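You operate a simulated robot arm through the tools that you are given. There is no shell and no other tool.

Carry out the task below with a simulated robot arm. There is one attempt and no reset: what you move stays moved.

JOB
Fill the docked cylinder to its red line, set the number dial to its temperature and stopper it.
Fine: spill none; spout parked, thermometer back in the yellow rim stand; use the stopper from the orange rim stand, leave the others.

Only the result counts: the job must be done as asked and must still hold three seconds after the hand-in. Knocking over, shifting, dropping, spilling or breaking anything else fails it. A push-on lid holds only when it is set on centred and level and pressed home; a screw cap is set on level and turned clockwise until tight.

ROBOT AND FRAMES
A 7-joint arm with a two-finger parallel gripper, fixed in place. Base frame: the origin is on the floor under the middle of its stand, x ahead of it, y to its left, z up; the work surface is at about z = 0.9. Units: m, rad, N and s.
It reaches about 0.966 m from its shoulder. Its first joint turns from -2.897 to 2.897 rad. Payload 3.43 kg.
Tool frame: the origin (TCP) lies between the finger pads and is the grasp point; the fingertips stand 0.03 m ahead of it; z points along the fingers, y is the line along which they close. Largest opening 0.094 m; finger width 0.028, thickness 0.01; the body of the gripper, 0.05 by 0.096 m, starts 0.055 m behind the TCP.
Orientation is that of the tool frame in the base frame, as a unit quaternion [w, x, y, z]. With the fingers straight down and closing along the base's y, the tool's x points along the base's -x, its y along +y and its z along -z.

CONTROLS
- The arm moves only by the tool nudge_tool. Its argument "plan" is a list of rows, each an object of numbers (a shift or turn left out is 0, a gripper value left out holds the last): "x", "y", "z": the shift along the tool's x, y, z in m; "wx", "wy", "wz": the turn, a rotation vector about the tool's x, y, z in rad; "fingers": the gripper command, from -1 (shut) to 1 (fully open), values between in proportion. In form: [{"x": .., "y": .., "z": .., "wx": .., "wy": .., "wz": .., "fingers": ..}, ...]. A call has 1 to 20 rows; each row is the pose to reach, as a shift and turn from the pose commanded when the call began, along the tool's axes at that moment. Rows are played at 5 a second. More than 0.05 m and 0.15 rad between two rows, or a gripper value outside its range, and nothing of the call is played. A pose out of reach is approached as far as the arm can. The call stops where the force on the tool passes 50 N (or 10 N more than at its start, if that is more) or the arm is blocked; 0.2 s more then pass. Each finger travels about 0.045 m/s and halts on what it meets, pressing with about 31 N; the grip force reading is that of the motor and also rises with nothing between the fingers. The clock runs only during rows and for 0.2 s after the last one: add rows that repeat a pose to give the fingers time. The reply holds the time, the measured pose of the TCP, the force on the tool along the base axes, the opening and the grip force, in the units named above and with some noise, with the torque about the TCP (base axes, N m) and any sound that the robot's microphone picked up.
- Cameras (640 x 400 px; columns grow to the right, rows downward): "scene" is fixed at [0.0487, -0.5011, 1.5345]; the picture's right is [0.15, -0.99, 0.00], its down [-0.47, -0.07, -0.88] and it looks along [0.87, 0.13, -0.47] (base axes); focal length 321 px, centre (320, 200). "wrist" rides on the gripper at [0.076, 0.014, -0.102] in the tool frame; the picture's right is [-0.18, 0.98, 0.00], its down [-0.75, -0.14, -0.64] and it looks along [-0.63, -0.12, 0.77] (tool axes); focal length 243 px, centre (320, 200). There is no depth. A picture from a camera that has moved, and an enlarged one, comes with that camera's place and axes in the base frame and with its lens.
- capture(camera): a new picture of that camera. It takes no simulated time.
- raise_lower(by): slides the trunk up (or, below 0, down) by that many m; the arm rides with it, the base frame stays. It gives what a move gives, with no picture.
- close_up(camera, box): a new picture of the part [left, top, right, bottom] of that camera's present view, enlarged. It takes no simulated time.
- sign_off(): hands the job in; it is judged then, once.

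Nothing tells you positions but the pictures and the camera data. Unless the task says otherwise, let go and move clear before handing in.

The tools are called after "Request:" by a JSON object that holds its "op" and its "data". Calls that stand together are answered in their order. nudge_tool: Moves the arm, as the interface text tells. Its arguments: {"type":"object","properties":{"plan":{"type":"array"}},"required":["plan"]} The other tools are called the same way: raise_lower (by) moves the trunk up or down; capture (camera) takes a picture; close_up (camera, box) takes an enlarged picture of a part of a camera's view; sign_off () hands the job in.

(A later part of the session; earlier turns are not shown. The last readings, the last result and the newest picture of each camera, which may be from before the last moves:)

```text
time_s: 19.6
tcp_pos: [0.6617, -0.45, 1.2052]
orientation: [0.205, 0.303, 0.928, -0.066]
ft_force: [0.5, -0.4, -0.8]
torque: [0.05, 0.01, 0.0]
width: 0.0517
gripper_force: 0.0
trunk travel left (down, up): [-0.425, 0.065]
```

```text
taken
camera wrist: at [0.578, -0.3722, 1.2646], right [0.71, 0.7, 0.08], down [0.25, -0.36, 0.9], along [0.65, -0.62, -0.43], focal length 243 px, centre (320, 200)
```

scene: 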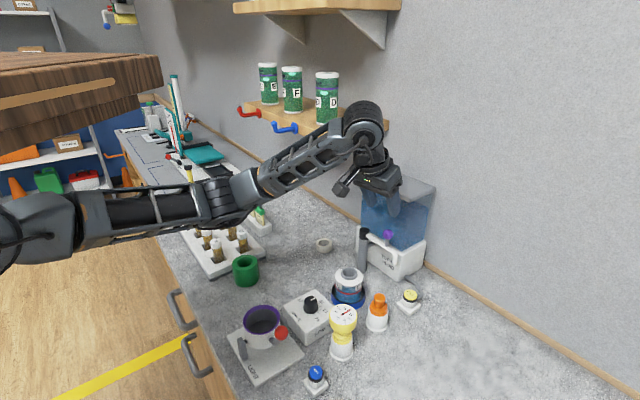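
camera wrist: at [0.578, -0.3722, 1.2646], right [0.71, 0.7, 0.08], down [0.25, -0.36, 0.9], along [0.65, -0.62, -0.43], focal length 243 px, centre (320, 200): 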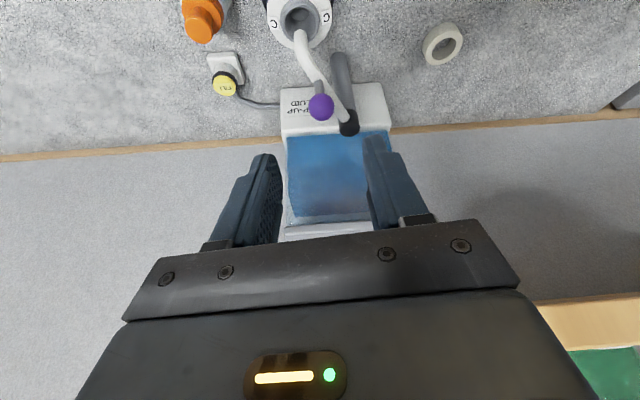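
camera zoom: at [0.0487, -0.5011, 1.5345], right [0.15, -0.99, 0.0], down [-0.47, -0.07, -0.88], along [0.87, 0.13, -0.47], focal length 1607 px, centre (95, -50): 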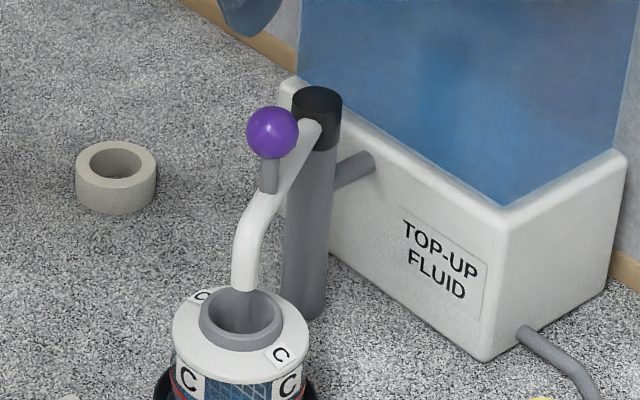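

The spout is placed. Next is the FILL button, which triangulates to about (0.670, -0.635, 0.946). I'll close the fingers and move above it.

Request:
{"op": "nudge_tool", "data": {"plan": [{"x": -0.021, "y": -0.029, "z": 0.0097, "fingers": -1}, {"x": -0.042, "y": -0.058, "z": 0.0194, "fingers": -1}, {"x": -0.063, "y": -0.087, "z": 0.0291, "fingers": -1}, {"x": -0.084, "y": -0.116, "z": 0.0389, "fingers": -1}, {"x": -0.1046, "y": -0.1449, "z": 0.0486, "fingers": -1}, {"x": -0.0846, "y": -0.1449, "z": 0.0918, "fingers": -1}, {"x": -0.0646, "y": -0.1449, "z": 0.1349, "fingers": -1}, {"x": -0.0446, "y": -0.1449, "z": 0.178, "fingers": -1}, {"x": -0.0246, "y": -0.1449, "z": 0.2212, "fingers": -1}, {"x": -0.0246, "y": -0.1449, "z": 0.2212, "fingers": -1}]}}

Request:
{"op": "capture", "data": {"camera": "wrist"}}

Request:
{"op": "capture", "data": {"camera": "scene"}}

```text
time_s: 21.8
tcp_pos: [0.6702, -0.6355, 1.0147]
orientation: [0.205, 0.303, 0.928, -0.067]
ft_force: [0.0, 0.6, 0.0]
torque: [-0.01, 0.0, 0.01]
width: 0.0
gripper_force: 31.7
trunk travel left (down, up): [-0.425, 0.065]
```

```text
taken
camera wrist: at [0.5866, -0.5586, 1.074], right [0.71, 0.7, 0.08], down [0.25, -0.36, 0.9], along [0.65, -0.62, -0.43], focal length 243 px, centre (320, 200)
```

wrist: 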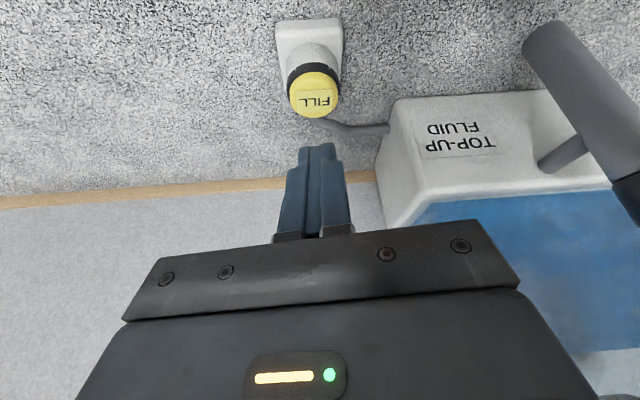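

```text
taken
```

scene: 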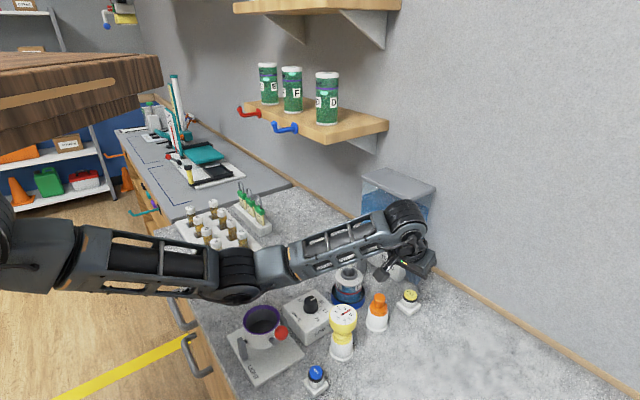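

Positioned above FILL. I'll descend close to the button and check.

Request:
{"op": "nudge_tool", "data": {"plan": [{"x": 0.0063, "z": 0.0136, "fingers": -1}, {"x": 0.0118, "z": 0.0254, "fingers": -1}, {"x": 0.0118, "z": 0.0254, "fingers": -1}]}}

Request:
{"op": "close_up", "data": {"camera": "wrist", "box": [240, 40, 400, 200]}}

Request:
{"op": "close_up", "data": {"camera": "scene", "box": [332, 240, 432, 320]}}

```text
time_s: 22.6
tcp_pos: [0.6696, -0.6349, 0.9854]
orientation: [0.205, 0.302, 0.928, -0.067]
ft_force: [-0.3, 0.5, -0.9]
torque: [-0.01, 0.02, 0.01]
width: 0.0
gripper_force: 30.9
trunk travel left (down, up): [-0.425, 0.065]
```

```text
2.50 times, centred on (320, 120) of wrist
camera zoom: at [0.5862, -0.5583, 1.0463], right [0.71, 0.7, 0.08], down [0.25, -0.36, 0.9], along [0.65, -0.62, -0.43], focal length 606 px, centre (320, 400)
```

zoom: 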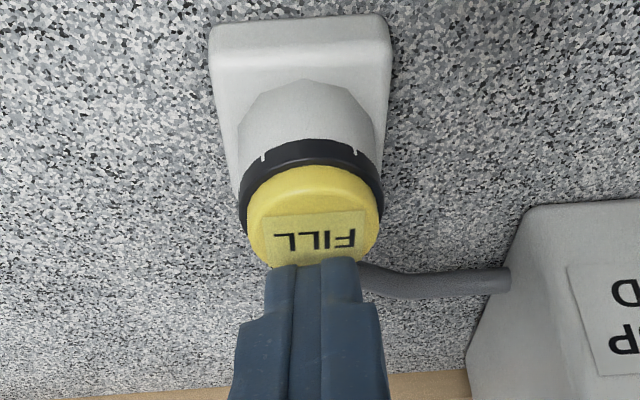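

```text
5.00 times, centred on (382, 280) of scene
camera zoom: at [0.0487, -0.5011, 1.5345], right [0.15, -0.99, 0.0], down [-0.47, -0.07, -0.88], along [0.87, 0.13, -0.47], focal length 1607 px, centre (10, -200)
```

zoom: 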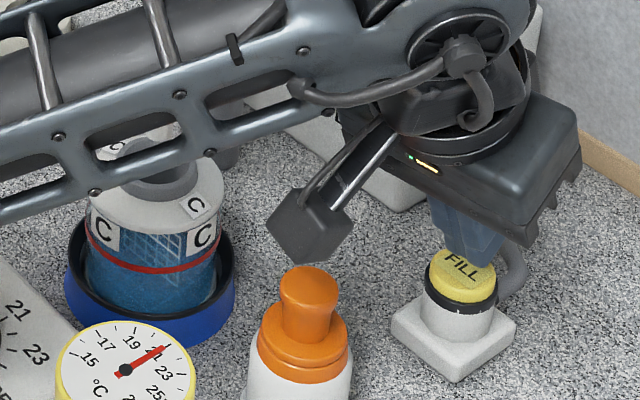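

The fingertips are a few millimetres above the button and slightly beyond its centre. I'll shift back a little and lower gently to find contact.

Request:
{"op": "nudge_tool", "data": {"plan": [{"x": 0.0045, "y": 0.0007, "z": -0.0021, "fingers": -1}, {"x": 0.0062, "y": 0.0007, "z": 0.0015, "fingers": -1}, {"x": 0.0074, "y": 0.0007, "z": 0.0042, "fingers": -1}]}}

Request:
{"op": "close_up", "data": {"camera": "wrist", "box": [240, 40, 400, 200]}}

Request:
{"op": "close_up", "data": {"camera": "scene", "box": [332, 240, 432, 320]}}

```text
time_s: 23.4
tcp_pos: [0.6663, -0.6325, 0.9795]
orientation: [0.205, 0.303, 0.928, -0.067]
ft_force: [-0.9, 0.7, 1.8]
torque: [0.02, 0.04, -0.01]
width: 0.0
gripper_force: 30.7
trunk travel left (down, up): [-0.425, 0.065]
```

```text
2.50 times, centred on (320, 120) of wrist
camera zoom: at [0.5826, -0.5547, 1.0396], right [0.71, 0.7, 0.08], down [0.25, -0.36, 0.9], along [0.65, -0.62, -0.43], focal length 606 px, centre (320, 400)
```

zoom: 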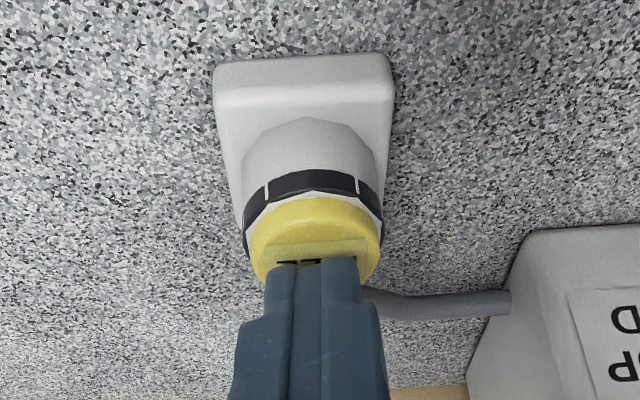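

```text
5.00 times, centred on (382, 280) of scene
camera zoom: at [0.0487, -0.5011, 1.5345], right [0.15, -0.99, 0.0], down [-0.47, -0.07, -0.88], along [0.87, 0.13, -0.47], focal length 1607 px, centre (10, -200)
```

zoom: 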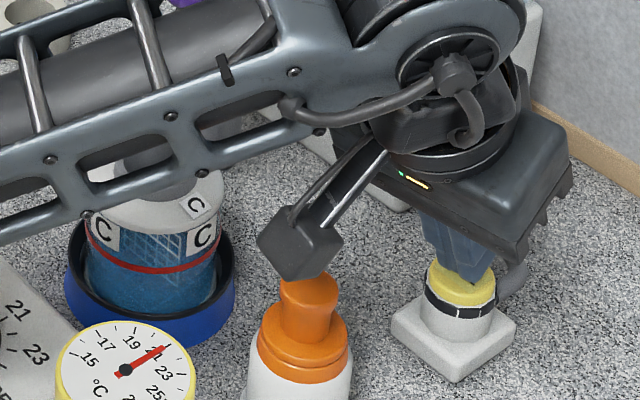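

I'm in light contact with the button at 1.8 N. I'll press a couple of millimetres further, briefly, and watch for sound, force and level.

Request:
{"op": "nudge_tool", "data": {"plan": [{"x": 0.0008, "z": 0.0018, "fingers": -1}]}}

Request:
{"op": "close_up", "data": {"camera": "scene", "box": [332, 255, 372, 315]}}

```text
time_s: 23.8
tcp_pos: [0.6666, -0.6318, 0.9776]
orientation: [0.206, 0.302, 0.928, -0.067]
ft_force: [-1.0, -1.0, 3.1]
torque: [-0.03, 0.02, 0.02]
width: 0.0001
gripper_force: 31.6
trunk travel left (down, up): [-0.425, 0.065]
heard: click
```

```text
6.67 times, centred on (352, 285) of scene
camera zoom: at [0.0487, -0.5011, 1.5345], right [0.15, -0.99, 0.0], down [-0.47, -0.07, -0.88], along [0.87, 0.13, -0.47], focal length 2143 px, centre (107, -367)
```

zoom: 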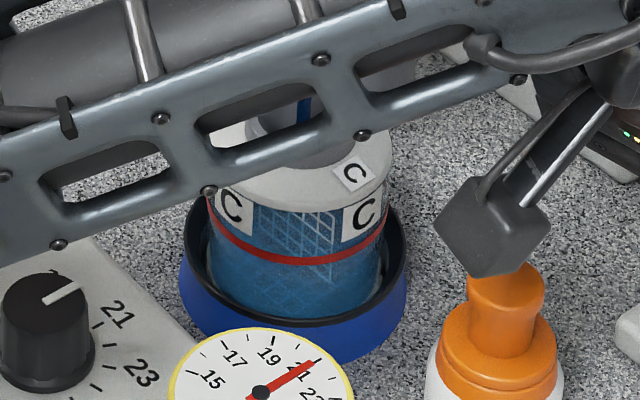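

A click, and a blue stream is visible. I'll release at once to see whether the flow stops and how much the level rose.

Request:
{"op": "nudge_tool", "data": {"plan": [{"x": -0.0017, "z": -0.0036, "fingers": -1}]}}

Request:
{"op": "close_up", "data": {"camera": "scene", "box": [332, 255, 372, 315]}}

Request:
{"op": "close_up", "data": {"camera": "scene", "box": [343, 281, 363, 301]}}

```text
time_s: 24.2
tcp_pos: [0.6654, -0.6317, 0.9807]
orientation: [0.206, 0.303, 0.928, -0.068]
ft_force: [1.6, -0.2, 1.1]
torque: [-0.01, -0.01, 0.01]
width: 0.0001
gripper_force: 31.1
trunk travel left (down, up): [-0.425, 0.065]
```

```text
6.67 times, centred on (352, 285) of scene
camera zoom: at [0.0487, -0.5011, 1.5345], right [0.15, -0.99, 0.0], down [-0.47, -0.07, -0.88], along [0.87, 0.13, -0.47], focal length 2143 px, centre (107, -367)
```

zoom: 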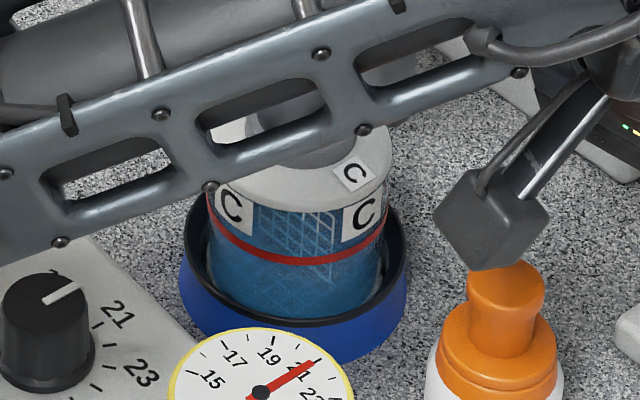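

```text
16.00 times, centred on (353, 291) of scene
camera zoom: at [0.0487, -0.5011, 1.5345], right [0.15, -0.99, 0.0], down [-0.47, -0.07, -0.88], along [0.87, 0.13, -0.47], focal length 5143 px, centre (-208, -1256)
```

zoom: 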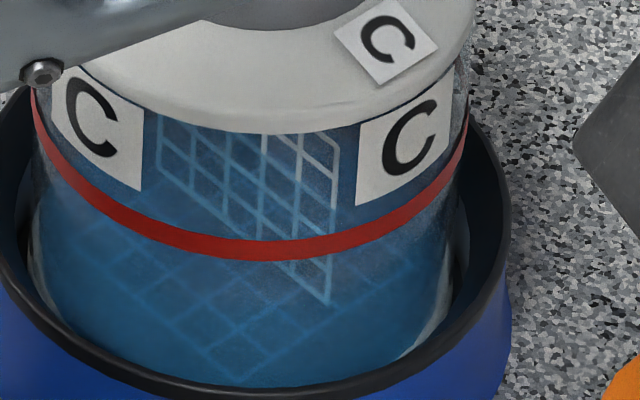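

The flow is momentary and stopped cleanly on release. I'll go back to the left viewpoint to measure how far the level rose.

Request:
{"op": "nudge_tool", "data": {"plan": [{"x": -0.0211, "z": -0.0454, "fingers": -1}, {"x": -0.0422, "z": -0.0909, "fingers": -1}, {"x": -0.0632, "z": -0.1363, "fingers": -1}, {"x": -0.0843, "z": -0.1817, "fingers": -1}, {"x": -0.045, "y": 0.0222, "z": -0.2, "fingers": -1}, {"x": -0.0056, "y": 0.0443, "z": -0.2182, "fingers": -1}, {"x": 0.0337, "y": 0.0665, "z": -0.2365, "fingers": -1}, {"x": 0.0731, "y": 0.0887, "z": -0.2548, "fingers": -1}, {"x": 0.1124, "y": 0.1109, "z": -0.2731, "fingers": -1}, {"x": 0.1518, "y": 0.133, "z": -0.2913, "fingers": -1}, {"x": 0.1911, "y": 0.1552, "z": -0.3096, "fingers": -1}, {"x": 0.2064, "y": 0.1552, "z": -0.2766, "fingers": -1}, {"x": 0.2218, "y": 0.1552, "z": -0.2436, "fingers": -1}, {"x": 0.2371, "y": 0.1552, "z": -0.2106, "fingers": -1}, {"x": 0.2371, "y": 0.1552, "z": -0.2106, "fingers": -1}]}}

Request:
{"op": "close_up", "data": {"camera": "wrist", "box": [290, 150, 360, 220]}}

Request:
{"op": "close_up", "data": {"camera": "scene", "box": [332, 266, 366, 306]}}

```text
refused: row 2 steps farther than a row can; nothing moved
```

```text
5.71 times, centred on (325, 185) of wrist
camera zoom: at [0.5831, -0.5539, 1.041], right [0.71, 0.7, 0.08], down [0.25, -0.36, 0.9], along [0.65, -0.62, -0.43], focal length 1386 px, centre (291, 286)
```

zoom: 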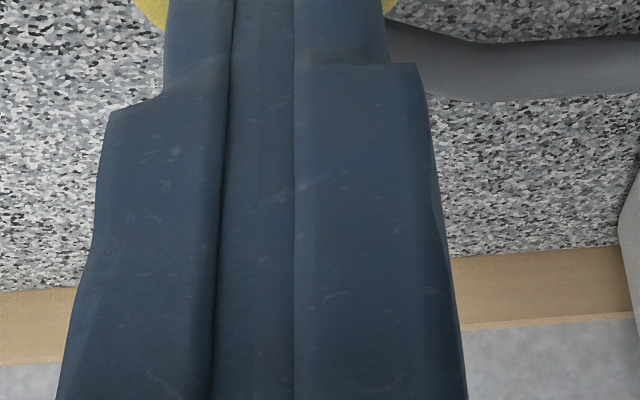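

```text
10.00 times, centred on (349, 286) of scene
camera zoom: at [0.0487, -0.5011, 1.5345], right [0.15, -0.99, 0.0], down [-0.47, -0.07, -0.88], along [0.87, 0.13, -0.47], focal length 3214 px, centre (30, -660)
```

zoom: 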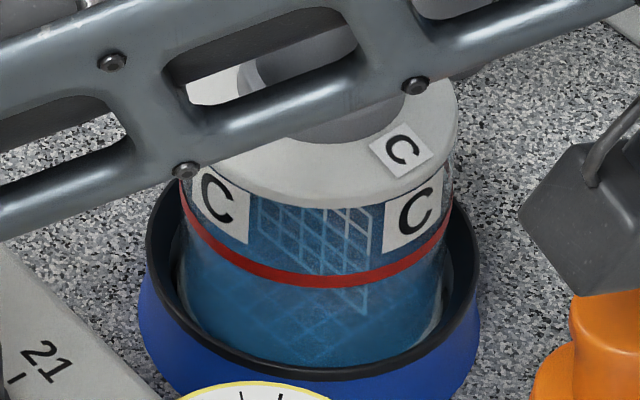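

A step was slightly over 5 cm, so nothing moved. I'll repeat it with smaller steps.

Request:
{"op": "nudge_tool", "data": {"plan": [{"x": -0.0169, "z": -0.0363, "fingers": -1}, {"x": -0.0337, "z": -0.0727, "fingers": -1}, {"x": -0.0506, "z": -0.109, "fingers": -1}, {"x": -0.0674, "z": -0.1454, "fingers": -1}, {"x": -0.0843, "z": -0.1817, "fingers": -1}, {"x": -0.0499, "y": 0.0194, "z": -0.1977, "fingers": -1}, {"x": -0.0155, "y": 0.0388, "z": -0.2137, "fingers": -1}, {"x": 0.019, "y": 0.0582, "z": -0.2297, "fingers": -1}, {"x": 0.0534, "y": 0.0776, "z": -0.2457, "fingers": -1}, {"x": 0.0878, "y": 0.097, "z": -0.2616, "fingers": -1}, {"x": 0.1222, "y": 0.1164, "z": -0.2776, "fingers": -1}, {"x": 0.1567, "y": 0.1358, "z": -0.2936, "fingers": -1}, {"x": 0.1911, "y": 0.1552, "z": -0.3096, "fingers": -1}, {"x": 0.2064, "y": 0.1552, "z": -0.2766, "fingers": -1}, {"x": 0.2218, "y": 0.1552, "z": -0.2436, "fingers": -1}, {"x": 0.2371, "y": 0.1552, "z": -0.2106, "fingers": -1}, {"x": 0.2371, "y": 0.1552, "z": -0.2106, "fingers": -1}]}}

Request:
{"op": "close_up", "data": {"camera": "wrist", "box": [290, 150, 360, 220]}}

Request:
{"op": "close_up", "data": {"camera": "scene", "box": [332, 266, 366, 306]}}

```text
time_s: 27.8
tcp_pos: [0.5109, -0.3277, 1.0727]
orientation: [0.205, 0.303, 0.928, -0.067]
ft_force: [-0.3, -0.6, -1.1]
torque: [-0.03, 0.0, -0.03]
width: 0.0
gripper_force: 30.9
trunk travel left (down, up): [-0.425, 0.065]
```

```text
5.71 times, centred on (325, 185) of wrist
camera zoom: at [0.4282, -0.2508, 1.1325], right [0.71, 0.7, 0.08], down [0.25, -0.36, 0.9], along [0.65, -0.62, -0.43], focal length 1386 px, centre (291, 286)
```

zoom: 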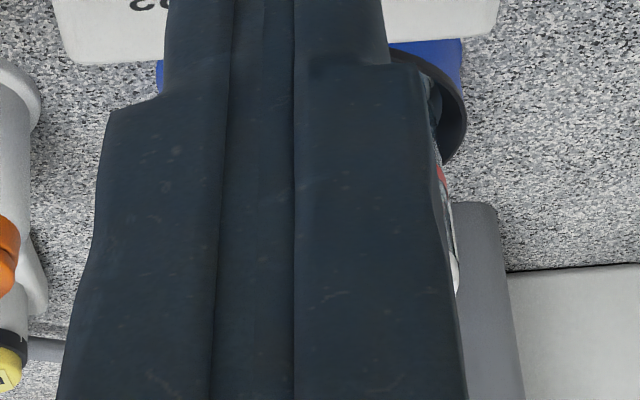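

```text
10.00 times, centred on (349, 286) of scene
camera zoom: at [0.0487, -0.5011, 1.5345], right [0.15, -0.99, 0.0], down [-0.47, -0.07, -0.88], along [0.87, 0.13, -0.47], focal length 3214 px, centre (30, -660)
```

zoom: 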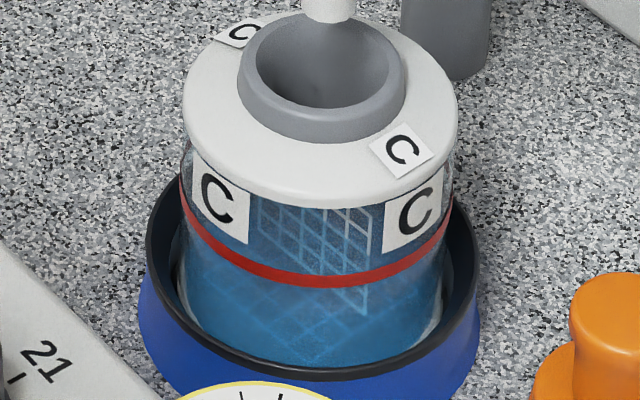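

Closed fingers block the view, so I'll open them here in free air and look again.

Request:
{"op": "nudge_tool", "data": {"plan": [{"fingers": 1}, {"fingers": 1}, {"fingers": 1}, {"fingers": 1}, {"fingers": 1}]}}

Request:
{"op": "close_up", "data": {"camera": "wrist", "box": [290, 150, 360, 220]}}

Request:
{"op": "close_up", "data": {"camera": "wrist", "box": [308, 165, 352, 205]}}

```text
time_s: 29.0
tcp_pos: [0.512, -0.3282, 1.0722]
orientation: [0.206, 0.303, 0.928, -0.067]
ft_force: [0.1, -1.2, -1.0]
torque: [0.0, -0.01, -0.02]
width: 0.0941
gripper_force: 0.0
trunk travel left (down, up): [-0.425, 0.065]
```

```text
5.71 times, centred on (325, 185) of wrist
camera zoom: at [0.4283, -0.2509, 1.1328], right [0.71, 0.7, 0.08], down [0.25, -0.36, 0.9], along [0.65, -0.62, -0.43], focal length 1386 px, centre (291, 286)
```

zoom: 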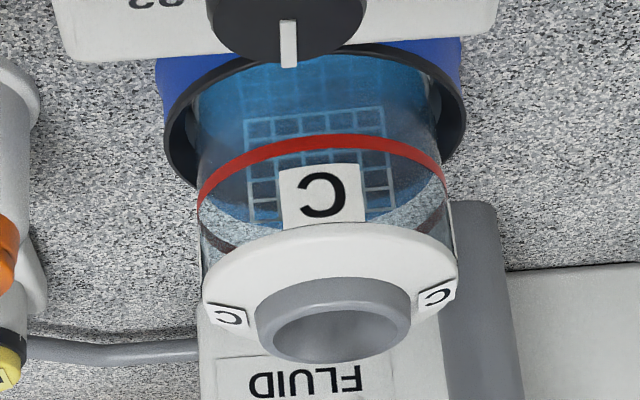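

```text
10.00 times, centred on (330, 185) of wrist
camera zoom: at [0.4283, -0.2509, 1.1328], right [0.71, 0.7, 0.08], down [0.25, -0.36, 0.9], along [0.65, -0.62, -0.43], focal length 2426 px, centre (220, 350)
```

zoom: 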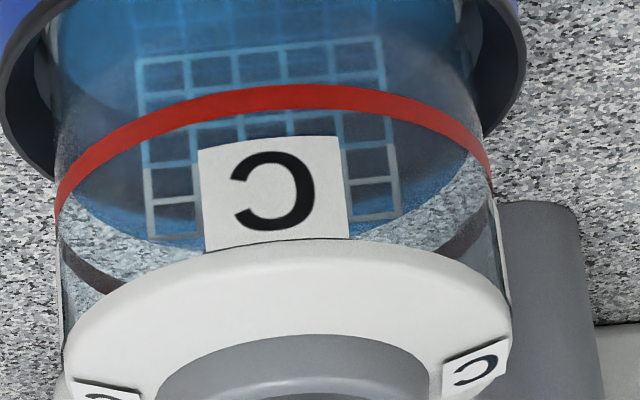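

The level is still roughly 9–10 mm below the line; the short press raised it about 1.5–2 mm. I'll close the fingers, go back over the button and press longer.

Request:
{"op": "nudge_tool", "data": {"plan": [{"x": -0.0153, "z": -0.033, "fingers": -1}, {"x": -0.0307, "z": -0.066, "fingers": -1}, {"x": -0.046, "z": -0.099, "fingers": -1}, {"x": -0.0804, "y": -0.0194, "z": -0.083, "fingers": -1}, {"x": -0.1149, "y": -0.0388, "z": -0.067, "fingers": -1}, {"x": -0.1493, "y": -0.0582, "z": -0.051, "fingers": -1}, {"x": -0.1837, "y": -0.0776, "z": -0.0351, "fingers": -1}, {"x": -0.2181, "y": -0.097, "z": -0.0191, "fingers": -1}, {"x": -0.2525, "y": -0.1164, "z": -0.0031, "fingers": -1}, {"x": -0.287, "y": -0.1358, "z": 0.0129, "fingers": -1}, {"x": -0.3214, "y": -0.1552, "z": 0.0289, "fingers": -1}, {"x": -0.3045, "y": -0.1552, "z": 0.0652, "fingers": -1}, {"x": -0.2877, "y": -0.1552, "z": 0.1016, "fingers": -1}, {"x": -0.2708, "y": -0.1552, "z": 0.1379, "fingers": -1}, {"x": -0.254, "y": -0.1552, "z": 0.1743, "fingers": -1}, {"x": -0.2371, "y": -0.1552, "z": 0.2106, "fingers": -1}, {"x": -0.2371, "y": -0.1552, "z": 0.2106, "fingers": -1}]}}

Request:
{"op": "close_up", "data": {"camera": "scene", "box": [332, 240, 432, 320]}}

```text
time_s: 32.6
tcp_pos: [0.6648, -0.6337, 0.9814]
orientation: [0.206, 0.302, 0.928, -0.067]
ft_force: [0.0, -0.7, 0.5]
torque: [-0.02, 0.01, 0.03]
width: 0.0
gripper_force: 31.3
trunk travel left (down, up): [-0.425, 0.065]
```

```text
5.00 times, centred on (382, 280) of scene
camera zoom: at [0.0487, -0.5011, 1.5345], right [0.15, -0.99, 0.0], down [-0.47, -0.07, -0.88], along [0.87, 0.13, -0.47], focal length 1607 px, centre (10, -200)
```

zoom: 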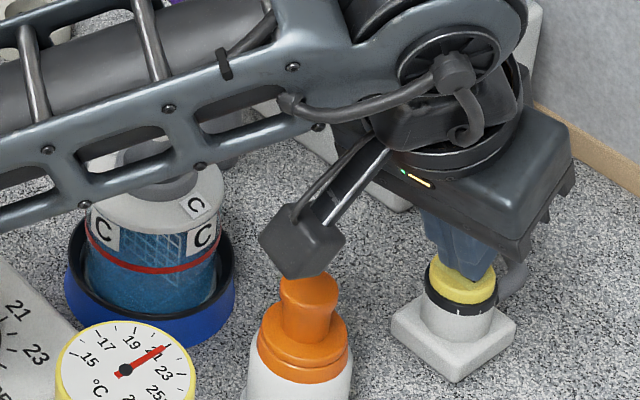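

Back at the button. I'll press for about one second and release.

Request:
{"op": "nudge_tool", "data": {"plan": [{"x": 0.0021, "z": 0.0045, "fingers": -1}, {"x": 0.0021, "z": 0.0045, "fingers": -1}, {"x": 0.0021, "z": 0.0045, "fingers": -1}, {"x": 0.0021, "z": 0.0045, "fingers": -1}, {"x": 0.0021, "z": 0.0045, "fingers": -1}, {"x": 0.0, "z": 0.0, "fingers": -1}]}}

Request:
{"op": "close_up", "data": {"camera": "scene", "box": [332, 266, 366, 306]}}

```text
time_s: 34.0
tcp_pos: [0.6646, -0.6333, 0.983]
orientation: [0.205, 0.303, 0.928, -0.067]
ft_force: [0.5, 0.3, 0.2]
torque: [0.02, -0.03, 0.02]
width: 0.0
gripper_force: 31.3
trunk travel left (down, up): [-0.425, 0.065]
heard: click
```

```text
10.00 times, centred on (349, 286) of scene
camera zoom: at [0.0487, -0.5011, 1.5345], right [0.15, -0.99, 0.0], down [-0.47, -0.07, -0.88], along [0.87, 0.13, -0.47], focal length 3214 px, centre (30, -660)
```

zoom: 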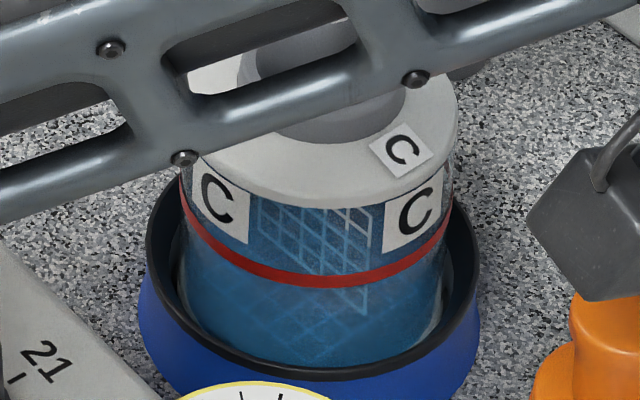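

Another click, and the level has risen visibly. I'll go back to the left viewpoint with the fingers opening on the way to measure.

Request:
{"op": "nudge_tool", "data": {"plan": [{"x": -0.0169, "z": -0.0363, "fingers": -1}, {"x": -0.0337, "z": -0.0727, "fingers": -1}, {"x": -0.0506, "z": -0.109, "fingers": -1}, {"x": -0.0674, "z": -0.1454, "fingers": -1}, {"x": -0.0843, "z": -0.1817, "fingers": -1}, {"x": -0.0499, "y": 0.0194, "z": -0.1977, "fingers": -1}, {"x": -0.0155, "y": 0.0388, "z": -0.2137, "fingers": -1}, {"x": 0.019, "y": 0.0582, "z": -0.2297, "fingers": -1}, {"x": 0.0534, "y": 0.0776, "z": -0.2457, "fingers": 1}, {"x": 0.0878, "y": 0.097, "z": -0.2616, "fingers": 1}, {"x": 0.1222, "y": 0.1164, "z": -0.2776, "fingers": 1}, {"x": 0.1567, "y": 0.1358, "z": -0.2936, "fingers": 1}, {"x": 0.1911, "y": 0.1552, "z": -0.3096, "fingers": 1}, {"x": 0.2064, "y": 0.1552, "z": -0.2766, "fingers": 1}, {"x": 0.2218, "y": 0.1552, "z": -0.2436, "fingers": 1}, {"x": 0.2371, "y": 0.1552, "z": -0.2106, "fingers": 1}, {"x": 0.2371, "y": 0.1552, "z": -0.2106, "fingers": 1}]}}

Request:
{"op": "close_up", "data": {"camera": "wrist", "box": [290, 150, 360, 220]}}

Request:
{"op": "close_up", "data": {"camera": "wrist", "box": [308, 165, 352, 205]}}

Request:
{"op": "close_up", "data": {"camera": "scene", "box": [343, 281, 363, 301]}}

```text
time_s: 37.6
tcp_pos: [0.5102, -0.3282, 1.0726]
orientation: [0.206, 0.302, 0.928, -0.067]
ft_force: [0.5, -0.7, -0.1]
torque: [0.02, -0.01, 0.02]
width: 0.0939
gripper_force: 0.0
trunk travel left (down, up): [-0.425, 0.065]
```

```text
5.71 times, centred on (325, 185) of wrist
camera zoom: at [0.4271, -0.25, 1.1333], right [0.71, 0.7, 0.08], down [0.25, -0.36, 0.9], along [0.65, -0.62, -0.43], focal length 1386 px, centre (291, 286)
```

zoom: 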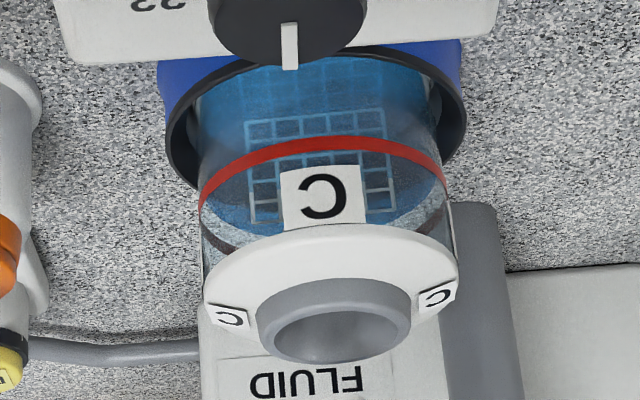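

```text
10.00 times, centred on (330, 185) of wrist
camera zoom: at [0.4271, -0.25, 1.1333], right [0.71, 0.7, 0.08], down [0.25, -0.36, 0.9], along [0.65, -0.62, -0.43], focal length 2426 px, centre (220, 350)
```

zoom: 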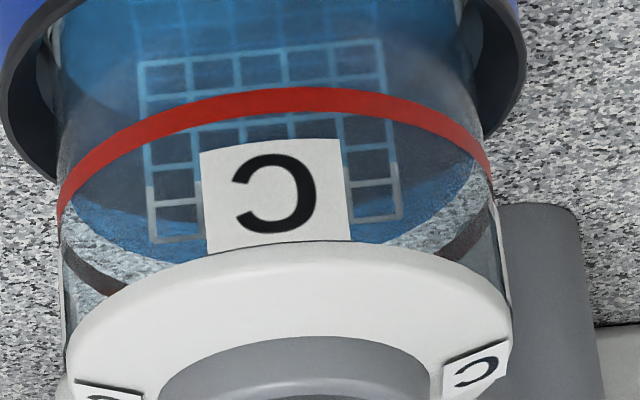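

```text
16.00 times, centred on (353, 291) of scene
camera zoom: at [0.0487, -0.5011, 1.5345], right [0.15, -0.99, 0.0], down [-0.47, -0.07, -0.88], along [0.87, 0.13, -0.47], focal length 5143 px, centre (-208, -1256)
```

zoom: 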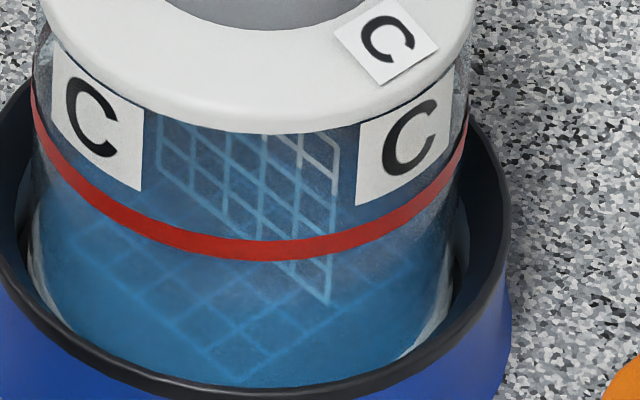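

The level rose about 3 mm for 1 s of pressing, with about 8 mm remaining. I'll go back and press for about 2 s, then measure again.

Request:
{"op": "nudge_tool", "data": {"plan": [{"x": -0.0153, "z": -0.033, "fingers": -1}, {"x": -0.0307, "z": -0.066, "fingers": -1}, {"x": -0.046, "z": -0.099, "fingers": -1}, {"x": -0.0804, "y": -0.0194, "z": -0.083, "fingers": -1}, {"x": -0.1149, "y": -0.0388, "z": -0.067, "fingers": -1}, {"x": -0.1493, "y": -0.0582, "z": -0.051, "fingers": -1}, {"x": -0.1837, "y": -0.0776, "z": -0.0351, "fingers": -1}, {"x": -0.2181, "y": -0.097, "z": -0.0191, "fingers": -1}, {"x": -0.2525, "y": -0.1164, "z": -0.0031, "fingers": -1}, {"x": -0.287, "y": -0.1358, "z": 0.0129, "fingers": -1}, {"x": -0.3214, "y": -0.1552, "z": 0.0289, "fingers": -1}, {"x": -0.3045, "y": -0.1552, "z": 0.0652, "fingers": -1}, {"x": -0.2877, "y": -0.1552, "z": 0.1016, "fingers": -1}, {"x": -0.2708, "y": -0.1552, "z": 0.1379, "fingers": -1}, {"x": -0.254, "y": -0.1552, "z": 0.1743, "fingers": -1}, {"x": -0.2371, "y": -0.1552, "z": 0.2106, "fingers": -1}, {"x": -0.2371, "y": -0.1552, "z": 0.2106, "fingers": -1}]}}

Request:
{"op": "nudge_tool", "data": {"plan": [{"x": 0.0021, "z": 0.0045, "fingers": -1}, {"x": 0.0021, "z": 0.0045, "fingers": -1}, {"x": 0.0021, "z": 0.0045, "fingers": -1}, {"x": 0.0021, "z": 0.0045, "fingers": -1}, {"x": 0.0021, "z": 0.0045, "fingers": -1}, {"x": 0.0021, "z": 0.0045, "fingers": -1}, {"x": 0.0021, "z": 0.0045, "fingers": -1}, {"x": 0.0021, "z": 0.0045, "fingers": -1}, {"x": 0.0021, "z": 0.0045, "fingers": -1}, {"x": 0.0, "z": 0.0, "fingers": -1}]}}

Request:
{"op": "nudge_tool", "data": {"plan": [{"x": -0.0169, "z": -0.0363, "fingers": -1}, {"x": -0.0337, "z": -0.0727, "fingers": -1}, {"x": -0.0506, "z": -0.109, "fingers": -1}, {"x": -0.0674, "z": -0.1454, "fingers": -1}, {"x": -0.0843, "z": -0.1817, "fingers": -1}, {"x": -0.0499, "y": 0.0194, "z": -0.1977, "fingers": -1}, {"x": -0.0155, "y": 0.0388, "z": -0.2137, "fingers": -1}, {"x": 0.019, "y": 0.0582, "z": -0.2297, "fingers": -1}, {"x": 0.0534, "y": 0.0776, "z": -0.2457, "fingers": 1}, {"x": 0.0878, "y": 0.097, "z": -0.2616, "fingers": 1}, {"x": 0.1222, "y": 0.1164, "z": -0.2776, "fingers": 1}, {"x": 0.1567, "y": 0.1358, "z": -0.2936, "fingers": 1}, {"x": 0.1911, "y": 0.1552, "z": -0.3096, "fingers": 1}, {"x": 0.2064, "y": 0.1552, "z": -0.2766, "fingers": 1}, {"x": 0.2218, "y": 0.1552, "z": -0.2436, "fingers": 1}, {"x": 0.2371, "y": 0.1552, "z": -0.2106, "fingers": 1}, {"x": 0.2371, "y": 0.1552, "z": -0.2106, "fingers": 1}]}}

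Request:
{"op": "close_up", "data": {"camera": "wrist", "box": [308, 165, 352, 205]}}

Request:
{"op": "close_up", "data": {"camera": "scene", "box": [332, 266, 366, 306]}}

```text
time_s: 41.2
tcp_pos: [0.664, -0.6321, 0.9839]
orientation: [0.206, 0.303, 0.928, -0.067]
ft_force: [-0.5, -0.1, 0.2]
torque: [0.0, 0.02, 0.03]
width: 0.0
gripper_force: 31.1
trunk travel left (down, up): [-0.425, 0.065]
```

```text
time_s: 43.4
tcp_pos: [0.6648, -0.6307, 0.9817]
orientation: [0.205, 0.303, 0.928, -0.067]
ft_force: [0.1, -0.3, 0.2]
torque: [0.0, 0.0, -0.03]
width: 0.0002
gripper_force: 31.0
trunk travel left (down, up): [-0.425, 0.065]
heard: click
```

```text
time_s: 47.0
tcp_pos: [0.5114, -0.3274, 1.0728]
orientation: [0.206, 0.302, 0.928, -0.066]
ft_force: [-0.4, 0.5, -0.4]
torque: [-0.02, 0.02, 0.02]
width: 0.094
gripper_force: 0.0
trunk travel left (down, up): [-0.425, 0.065]
```

```text
10.00 times, centred on (330, 185) of wrist
camera zoom: at [0.4285, -0.2495, 1.1323], right [0.71, 0.7, 0.08], down [0.25, -0.36, 0.9], along [0.65, -0.62, -0.43], focal length 2426 px, centre (220, 350)
```

zoom: 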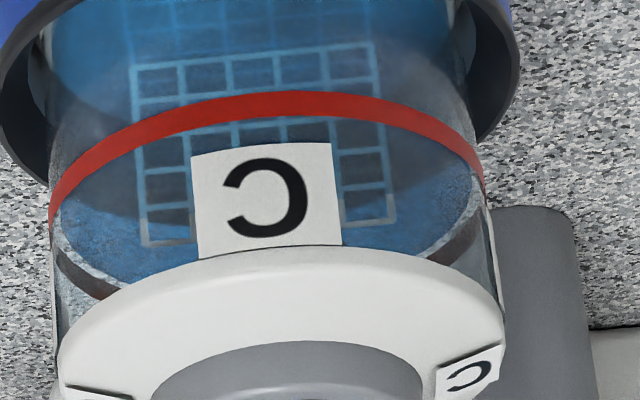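

```text
10.00 times, centred on (349, 286) of scene
camera zoom: at [0.0487, -0.5011, 1.5345], right [0.15, -0.99, 0.0], down [-0.47, -0.07, -0.88], along [0.87, 0.13, -0.47], focal length 3214 px, centre (30, -660)
```

zoom: 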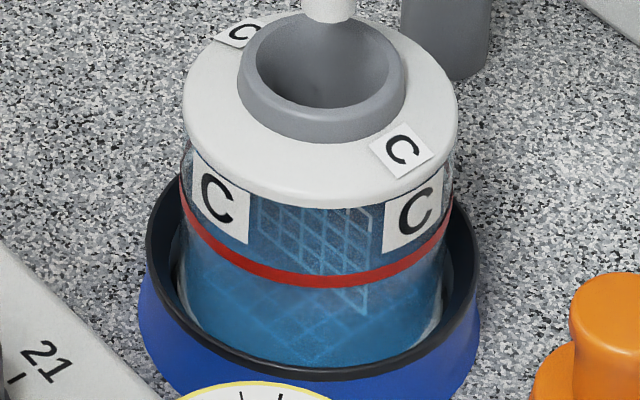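

The fluid edge is now close to the rear of the ring. I'll zoom further on both sides.

Request:
{"op": "close_up", "data": {"camera": "wrist", "box": [311, 176, 325, 198]}}

Request:
{"op": "close_up", "data": {"camera": "wrist", "box": [336, 172, 350, 194]}}

Request:
{"op": "close_up", "data": {"camera": "wrist", "box": [308, 160, 352, 200]}}

```text
16.00 times, centred on (318, 187) of wrist
camera zoom: at [0.4285, -0.2495, 1.1323], right [0.71, 0.7, 0.08], down [0.25, -0.36, 0.9], along [0.65, -0.62, -0.43], focal length 3882 px, centre (352, 408)
```

zoom: 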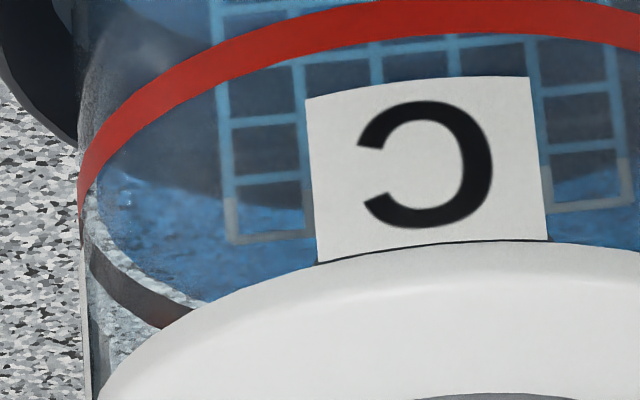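

```text
16.00 times, centred on (343, 183) of wrist
camera zoom: at [0.4285, -0.2495, 1.1323], right [0.71, 0.7, 0.08], down [0.25, -0.36, 0.9], along [0.65, -0.62, -0.43], focal length 3882 px, centre (-48, 472)
```

zoom: 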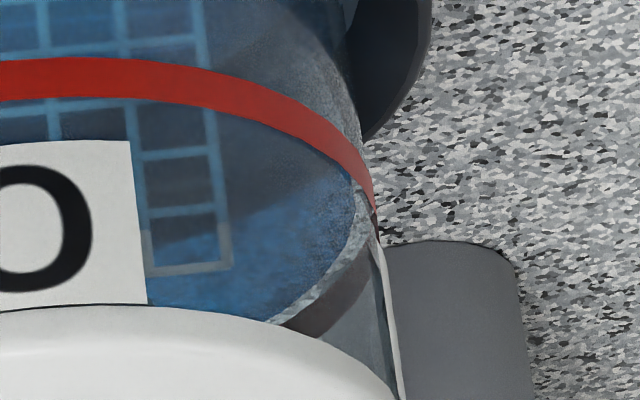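

```text
10.00 times, centred on (330, 180) of wrist
camera zoom: at [0.4285, -0.2495, 1.1323], right [0.71, 0.7, 0.08], down [0.25, -0.36, 0.9], along [0.65, -0.62, -0.43], focal length 2426 px, centre (220, 400)
```

zoom: 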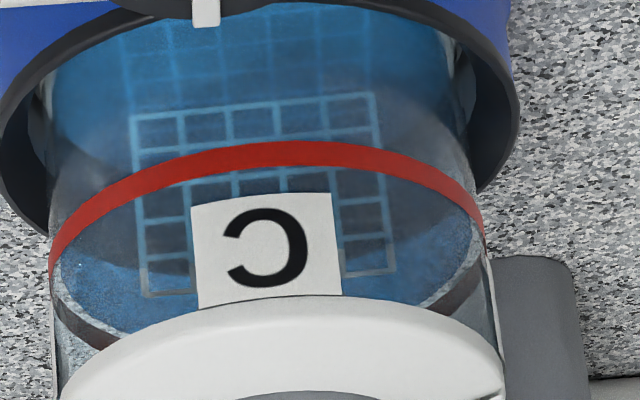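

About 2 mm remains: the level is near the lower edge of the 4 mm ring. I'll give a short 0.4 s press and re-measure.

Request:
{"op": "nudge_tool", "data": {"plan": [{"x": -0.0153, "z": -0.033, "fingers": -1}, {"x": -0.0307, "z": -0.066, "fingers": -1}, {"x": -0.046, "z": -0.099, "fingers": -1}, {"x": -0.0804, "y": -0.0194, "z": -0.083, "fingers": -1}, {"x": -0.1149, "y": -0.0388, "z": -0.067, "fingers": -1}, {"x": -0.1493, "y": -0.0582, "z": -0.051, "fingers": -1}, {"x": -0.1837, "y": -0.0776, "z": -0.0351, "fingers": -1}, {"x": -0.2181, "y": -0.097, "z": -0.0191, "fingers": -1}, {"x": -0.2525, "y": -0.1164, "z": -0.0031, "fingers": -1}, {"x": -0.287, "y": -0.1358, "z": 0.0129, "fingers": -1}, {"x": -0.3214, "y": -0.1552, "z": 0.0289, "fingers": -1}, {"x": -0.3045, "y": -0.1552, "z": 0.0652, "fingers": -1}, {"x": -0.2877, "y": -0.1552, "z": 0.1016, "fingers": -1}, {"x": -0.2708, "y": -0.1552, "z": 0.1379, "fingers": -1}, {"x": -0.254, "y": -0.1552, "z": 0.1743, "fingers": -1}, {"x": -0.2371, "y": -0.1552, "z": 0.2106, "fingers": -1}, {"x": -0.2371, "y": -0.1552, "z": 0.2106, "fingers": -1}]}}

Request:
{"op": "nudge_tool", "data": {"plan": [{"x": 0.0021, "z": 0.0045, "fingers": -1}, {"x": 0.0021, "z": 0.0045, "fingers": -1}, {"x": 0.0, "z": 0.0, "fingers": -1}]}}

Request:
{"op": "nudge_tool", "data": {"plan": [{"x": -0.0169, "z": -0.0363, "fingers": -1}, {"x": -0.0337, "z": -0.0727, "fingers": -1}, {"x": -0.0506, "z": -0.109, "fingers": -1}, {"x": -0.0674, "z": -0.1454, "fingers": -1}, {"x": -0.0843, "z": -0.1817, "fingers": -1}, {"x": -0.0499, "y": 0.0194, "z": -0.1977, "fingers": -1}, {"x": -0.0155, "y": 0.0388, "z": -0.2137, "fingers": -1}, {"x": 0.019, "y": 0.0582, "z": -0.2297, "fingers": -1}, {"x": 0.0534, "y": 0.0776, "z": -0.2457, "fingers": 1}, {"x": 0.0878, "y": 0.097, "z": -0.2616, "fingers": 1}, {"x": 0.1222, "y": 0.1164, "z": -0.2776, "fingers": 1}, {"x": 0.1567, "y": 0.1358, "z": -0.2936, "fingers": 1}, {"x": 0.1911, "y": 0.1552, "z": -0.3096, "fingers": 1}, {"x": 0.2064, "y": 0.1552, "z": -0.2766, "fingers": 1}, {"x": 0.2218, "y": 0.1552, "z": -0.2436, "fingers": 1}, {"x": 0.2371, "y": 0.1552, "z": -0.2106, "fingers": 1}, {"x": 0.2371, "y": 0.1552, "z": -0.2106, "fingers": 1}]}}

Request:
{"op": "close_up", "data": {"camera": "wrist", "box": [311, 176, 325, 198]}}

Request:
{"op": "close_up", "data": {"camera": "wrist", "box": [336, 172, 350, 194]}}

Request:
{"op": "close_up", "data": {"camera": "wrist", "box": [308, 160, 352, 200]}}

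```text
time_s: 50.6
tcp_pos: [0.6655, -0.6297, 0.9813]
orientation: [0.206, 0.304, 0.928, -0.067]
ft_force: [0.0, -0.9, -0.2]
torque: [-0.04, 0.01, 0.04]
width: 0.0001
gripper_force: 30.6
trunk travel left (down, up): [-0.425, 0.065]
```

```text
time_s: 51.4
tcp_pos: [0.6661, -0.631, 0.9782]
orientation: [0.206, 0.301, 0.929, -0.066]
ft_force: [-0.4, -0.5, 1.8]
torque: [0.03, -0.02, -0.03]
width: 0.0
gripper_force: 30.9
trunk travel left (down, up): [-0.425, 0.065]
heard: click
```

```text
time_s: 55.0
tcp_pos: [0.513, -0.3249, 1.0724]
orientation: [0.205, 0.303, 0.928, -0.067]
ft_force: [-0.5, 0.1, -0.1]
torque: [-0.03, 0.03, -0.01]
width: 0.0939
gripper_force: 0.1
trunk travel left (down, up): [-0.425, 0.065]
```

```text
16.00 times, centred on (318, 187) of wrist
camera zoom: at [0.4294, -0.2474, 1.1318], right [0.71, 0.7, 0.08], down [0.25, -0.36, 0.9], along [0.65, -0.62, -0.43], focal length 3882 px, centre (352, 408)
```

zoom: 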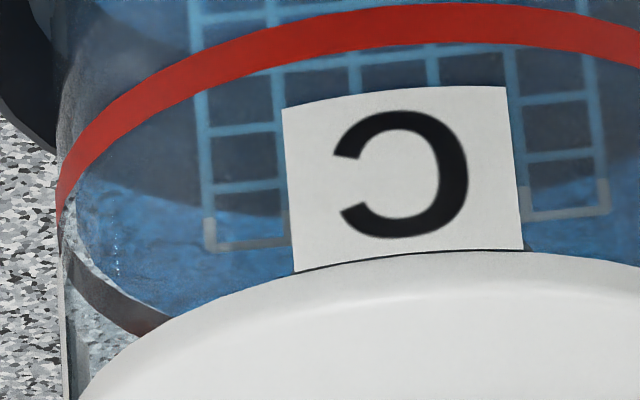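

```text
16.00 times, centred on (343, 183) of wrist
camera zoom: at [0.4294, -0.2474, 1.1318], right [0.71, 0.7, 0.08], down [0.25, -0.36, 0.9], along [0.65, -0.62, -0.43], focal length 3882 px, centre (-48, 472)
```

zoom: 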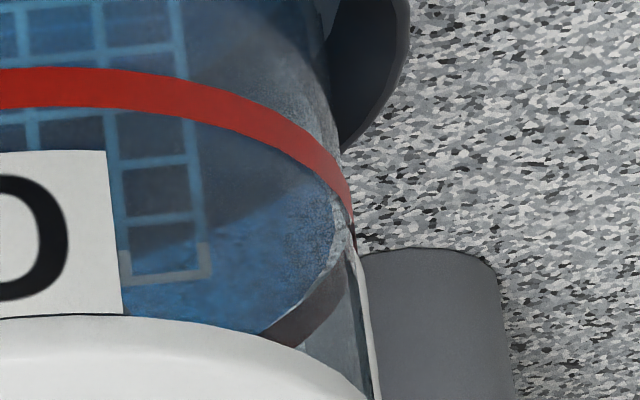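

```text
10.00 times, centred on (330, 180) of wrist
camera zoom: at [0.4294, -0.2474, 1.1318], right [0.71, 0.7, 0.08], down [0.25, -0.36, 0.9], along [0.65, -0.62, -0.43], focal length 2426 px, centre (220, 400)
```

zoom: 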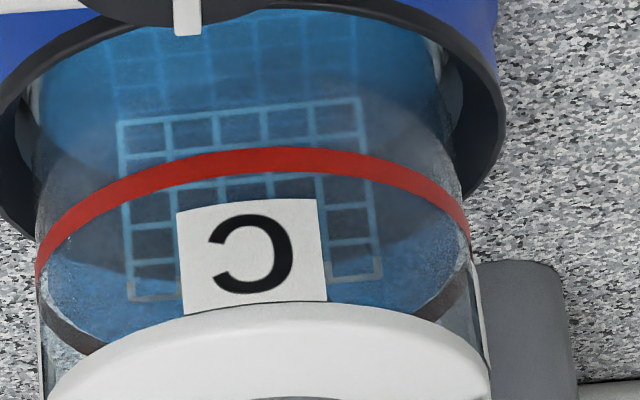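

The fluid's rear edge now meets the ring's rear edge, which puts the level within under a millimetre of the red line's centre. Next I'll park the spout, approaching the ball again with part-open fingers.

Request:
{"op": "nudge_tool", "data": {"plan": [{"x": -0.018, "z": -0.0388, "fingers": 0.1}, {"x": -0.0359, "z": -0.0775, "fingers": 0.1}, {"x": -0.0539, "z": -0.1163, "fingers": 0.1}, {"x": -0.0895, "y": -0.0027, "z": -0.1008, "fingers": 0.1}, {"x": -0.1251, "y": -0.0055, "z": -0.0854, "fingers": 0.1}, {"x": -0.1607, "y": -0.0082, "z": -0.0699, "fingers": 0.1}, {"x": -0.1963, "y": -0.011, "z": -0.0545, "fingers": 0.1}, {"x": -0.2319, "y": -0.0137, "z": -0.039, "fingers": 0.1}, {"x": -0.2319, "y": -0.0137, "z": 0.001, "fingers": 0.1}, {"x": -0.2319, "y": -0.0137, "z": 0.031, "fingers": 0.1}, {"x": -0.2319, "y": -0.0137, "z": 0.031, "fingers": 0.1}]}}

Request:
{"op": "capture", "data": {"camera": "wrist"}}

Request:
{"op": "close_up", "data": {"camera": "scene", "box": [325, 190, 425, 310]}}

```text
time_s: 57.4
tcp_pos: [0.6827, -0.4694, 1.1412]
orientation: [0.206, 0.302, 0.928, -0.068]
ft_force: [-0.2, -0.5, 0.0]
torque: [-0.04, 0.02, 0.01]
width: 0.0518
gripper_force: 0.1
trunk travel left (down, up): [-0.425, 0.065]
```

```text
taken
camera wrist: at [0.5999, -0.3929, 1.2019], right [0.71, 0.7, 0.08], down [0.25, -0.36, 0.9], along [0.65, -0.62, -0.43], focal length 243 px, centre (320, 200)
```

wrist: 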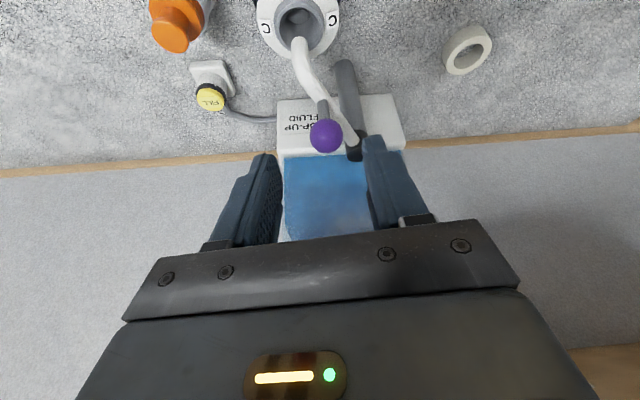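

```text
3.33 times, centred on (375, 250) of scene
camera zoom: at [0.0487, -0.5011, 1.5345], right [0.15, -0.99, 0.0], down [-0.47, -0.07, -0.88], along [0.87, 0.13, -0.47], focal length 1071 px, centre (137, 33)
```

zoom: 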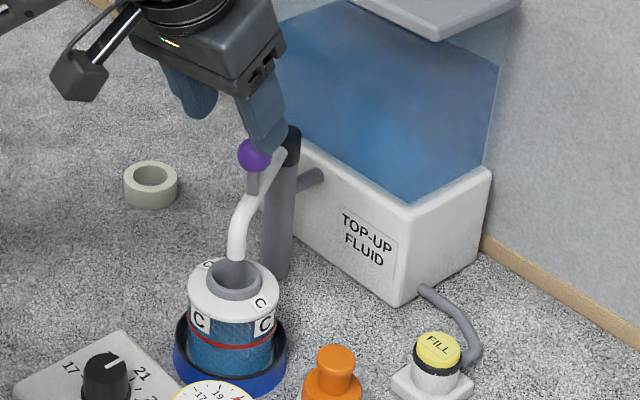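

The ball is nearly centred, about 4 mm off in the closing axis. I'll advance and grip it.

Request:
{"op": "nudge_tool", "data": {"plan": [{"y": 0.002, "z": 0.027, "fingers": 0.1}, {"y": 0.004, "z": 0.053, "fingers": 0.1}, {"y": 0.004, "z": 0.053, "fingers": 0.1}]}}

Request:
{"op": "capture", "data": {"camera": "wrist"}}

```text
time_s: 58.2
tcp_pos: [0.7038, -0.48, 1.0929]
orientation: [0.206, 0.303, 0.928, -0.067]
ft_force: [0.3, 1.0, -0.2]
torque: [0.0, -0.01, -0.01]
width: 0.0516
gripper_force: 0.0
trunk travel left (down, up): [-0.425, 0.065]
```

```text
taken
camera wrist: at [0.6212, -0.4027, 1.1544], right [0.71, 0.7, 0.08], down [0.25, -0.36, 0.9], along [0.65, -0.62, -0.43], focal length 243 px, centre (320, 200)
```

wrist: 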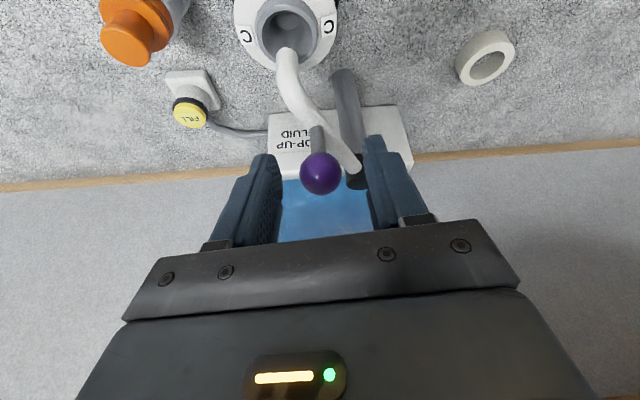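

The ball is centred again. I'll grip lightly and swing the first half of the return arc.

Request:
{"op": "nudge_tool", "data": {"plan": [{"fingers": -0.6}, {"fingers": -0.6}, {"fingers": -0.6}, {"x": -0.0023, "y": -0.0053, "z": 0.0011, "fingers": -0.6}, {"x": -0.0046, "y": -0.0105, "z": 0.0022, "fingers": -0.6}, {"x": -0.0077, "y": -0.0156, "z": 0.0036, "fingers": -0.6}, {"x": -0.0108, "y": -0.0207, "z": 0.005, "fingers": -0.6}, {"x": -0.0145, "y": -0.0253, "z": 0.0067, "fingers": -0.6}, {"x": -0.0182, "y": -0.0299, "z": 0.0084, "fingers": -0.6}, {"x": -0.0182, "y": -0.0299, "z": 0.0084, "fingers": -0.6}]}}

Request:
{"op": "close_up", "data": {"camera": "scene", "box": [325, 190, 425, 310]}}

```text
time_s: 60.4
tcp_pos: [0.7026, -0.5155, 1.0951]
orientation: [0.205, 0.302, 0.928, -0.067]
ft_force: [2.2, 6.1, 6.6]
torque: [0.27, 0.08, 0.55]
width: 0.0264
gripper_force: 45.0
trunk travel left (down, up): [-0.425, 0.065]
```

```text
3.33 times, centred on (375, 250) of scene
camera zoom: at [0.0487, -0.5011, 1.5345], right [0.15, -0.99, 0.0], down [-0.47, -0.07, -0.88], along [0.87, 0.13, -0.47], focal length 1071 px, centre (137, 33)
```

zoom: 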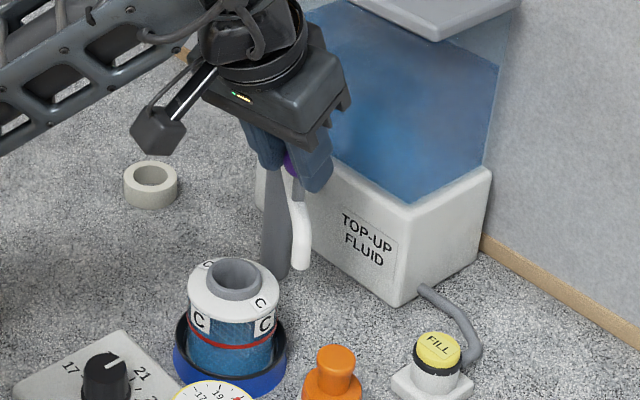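

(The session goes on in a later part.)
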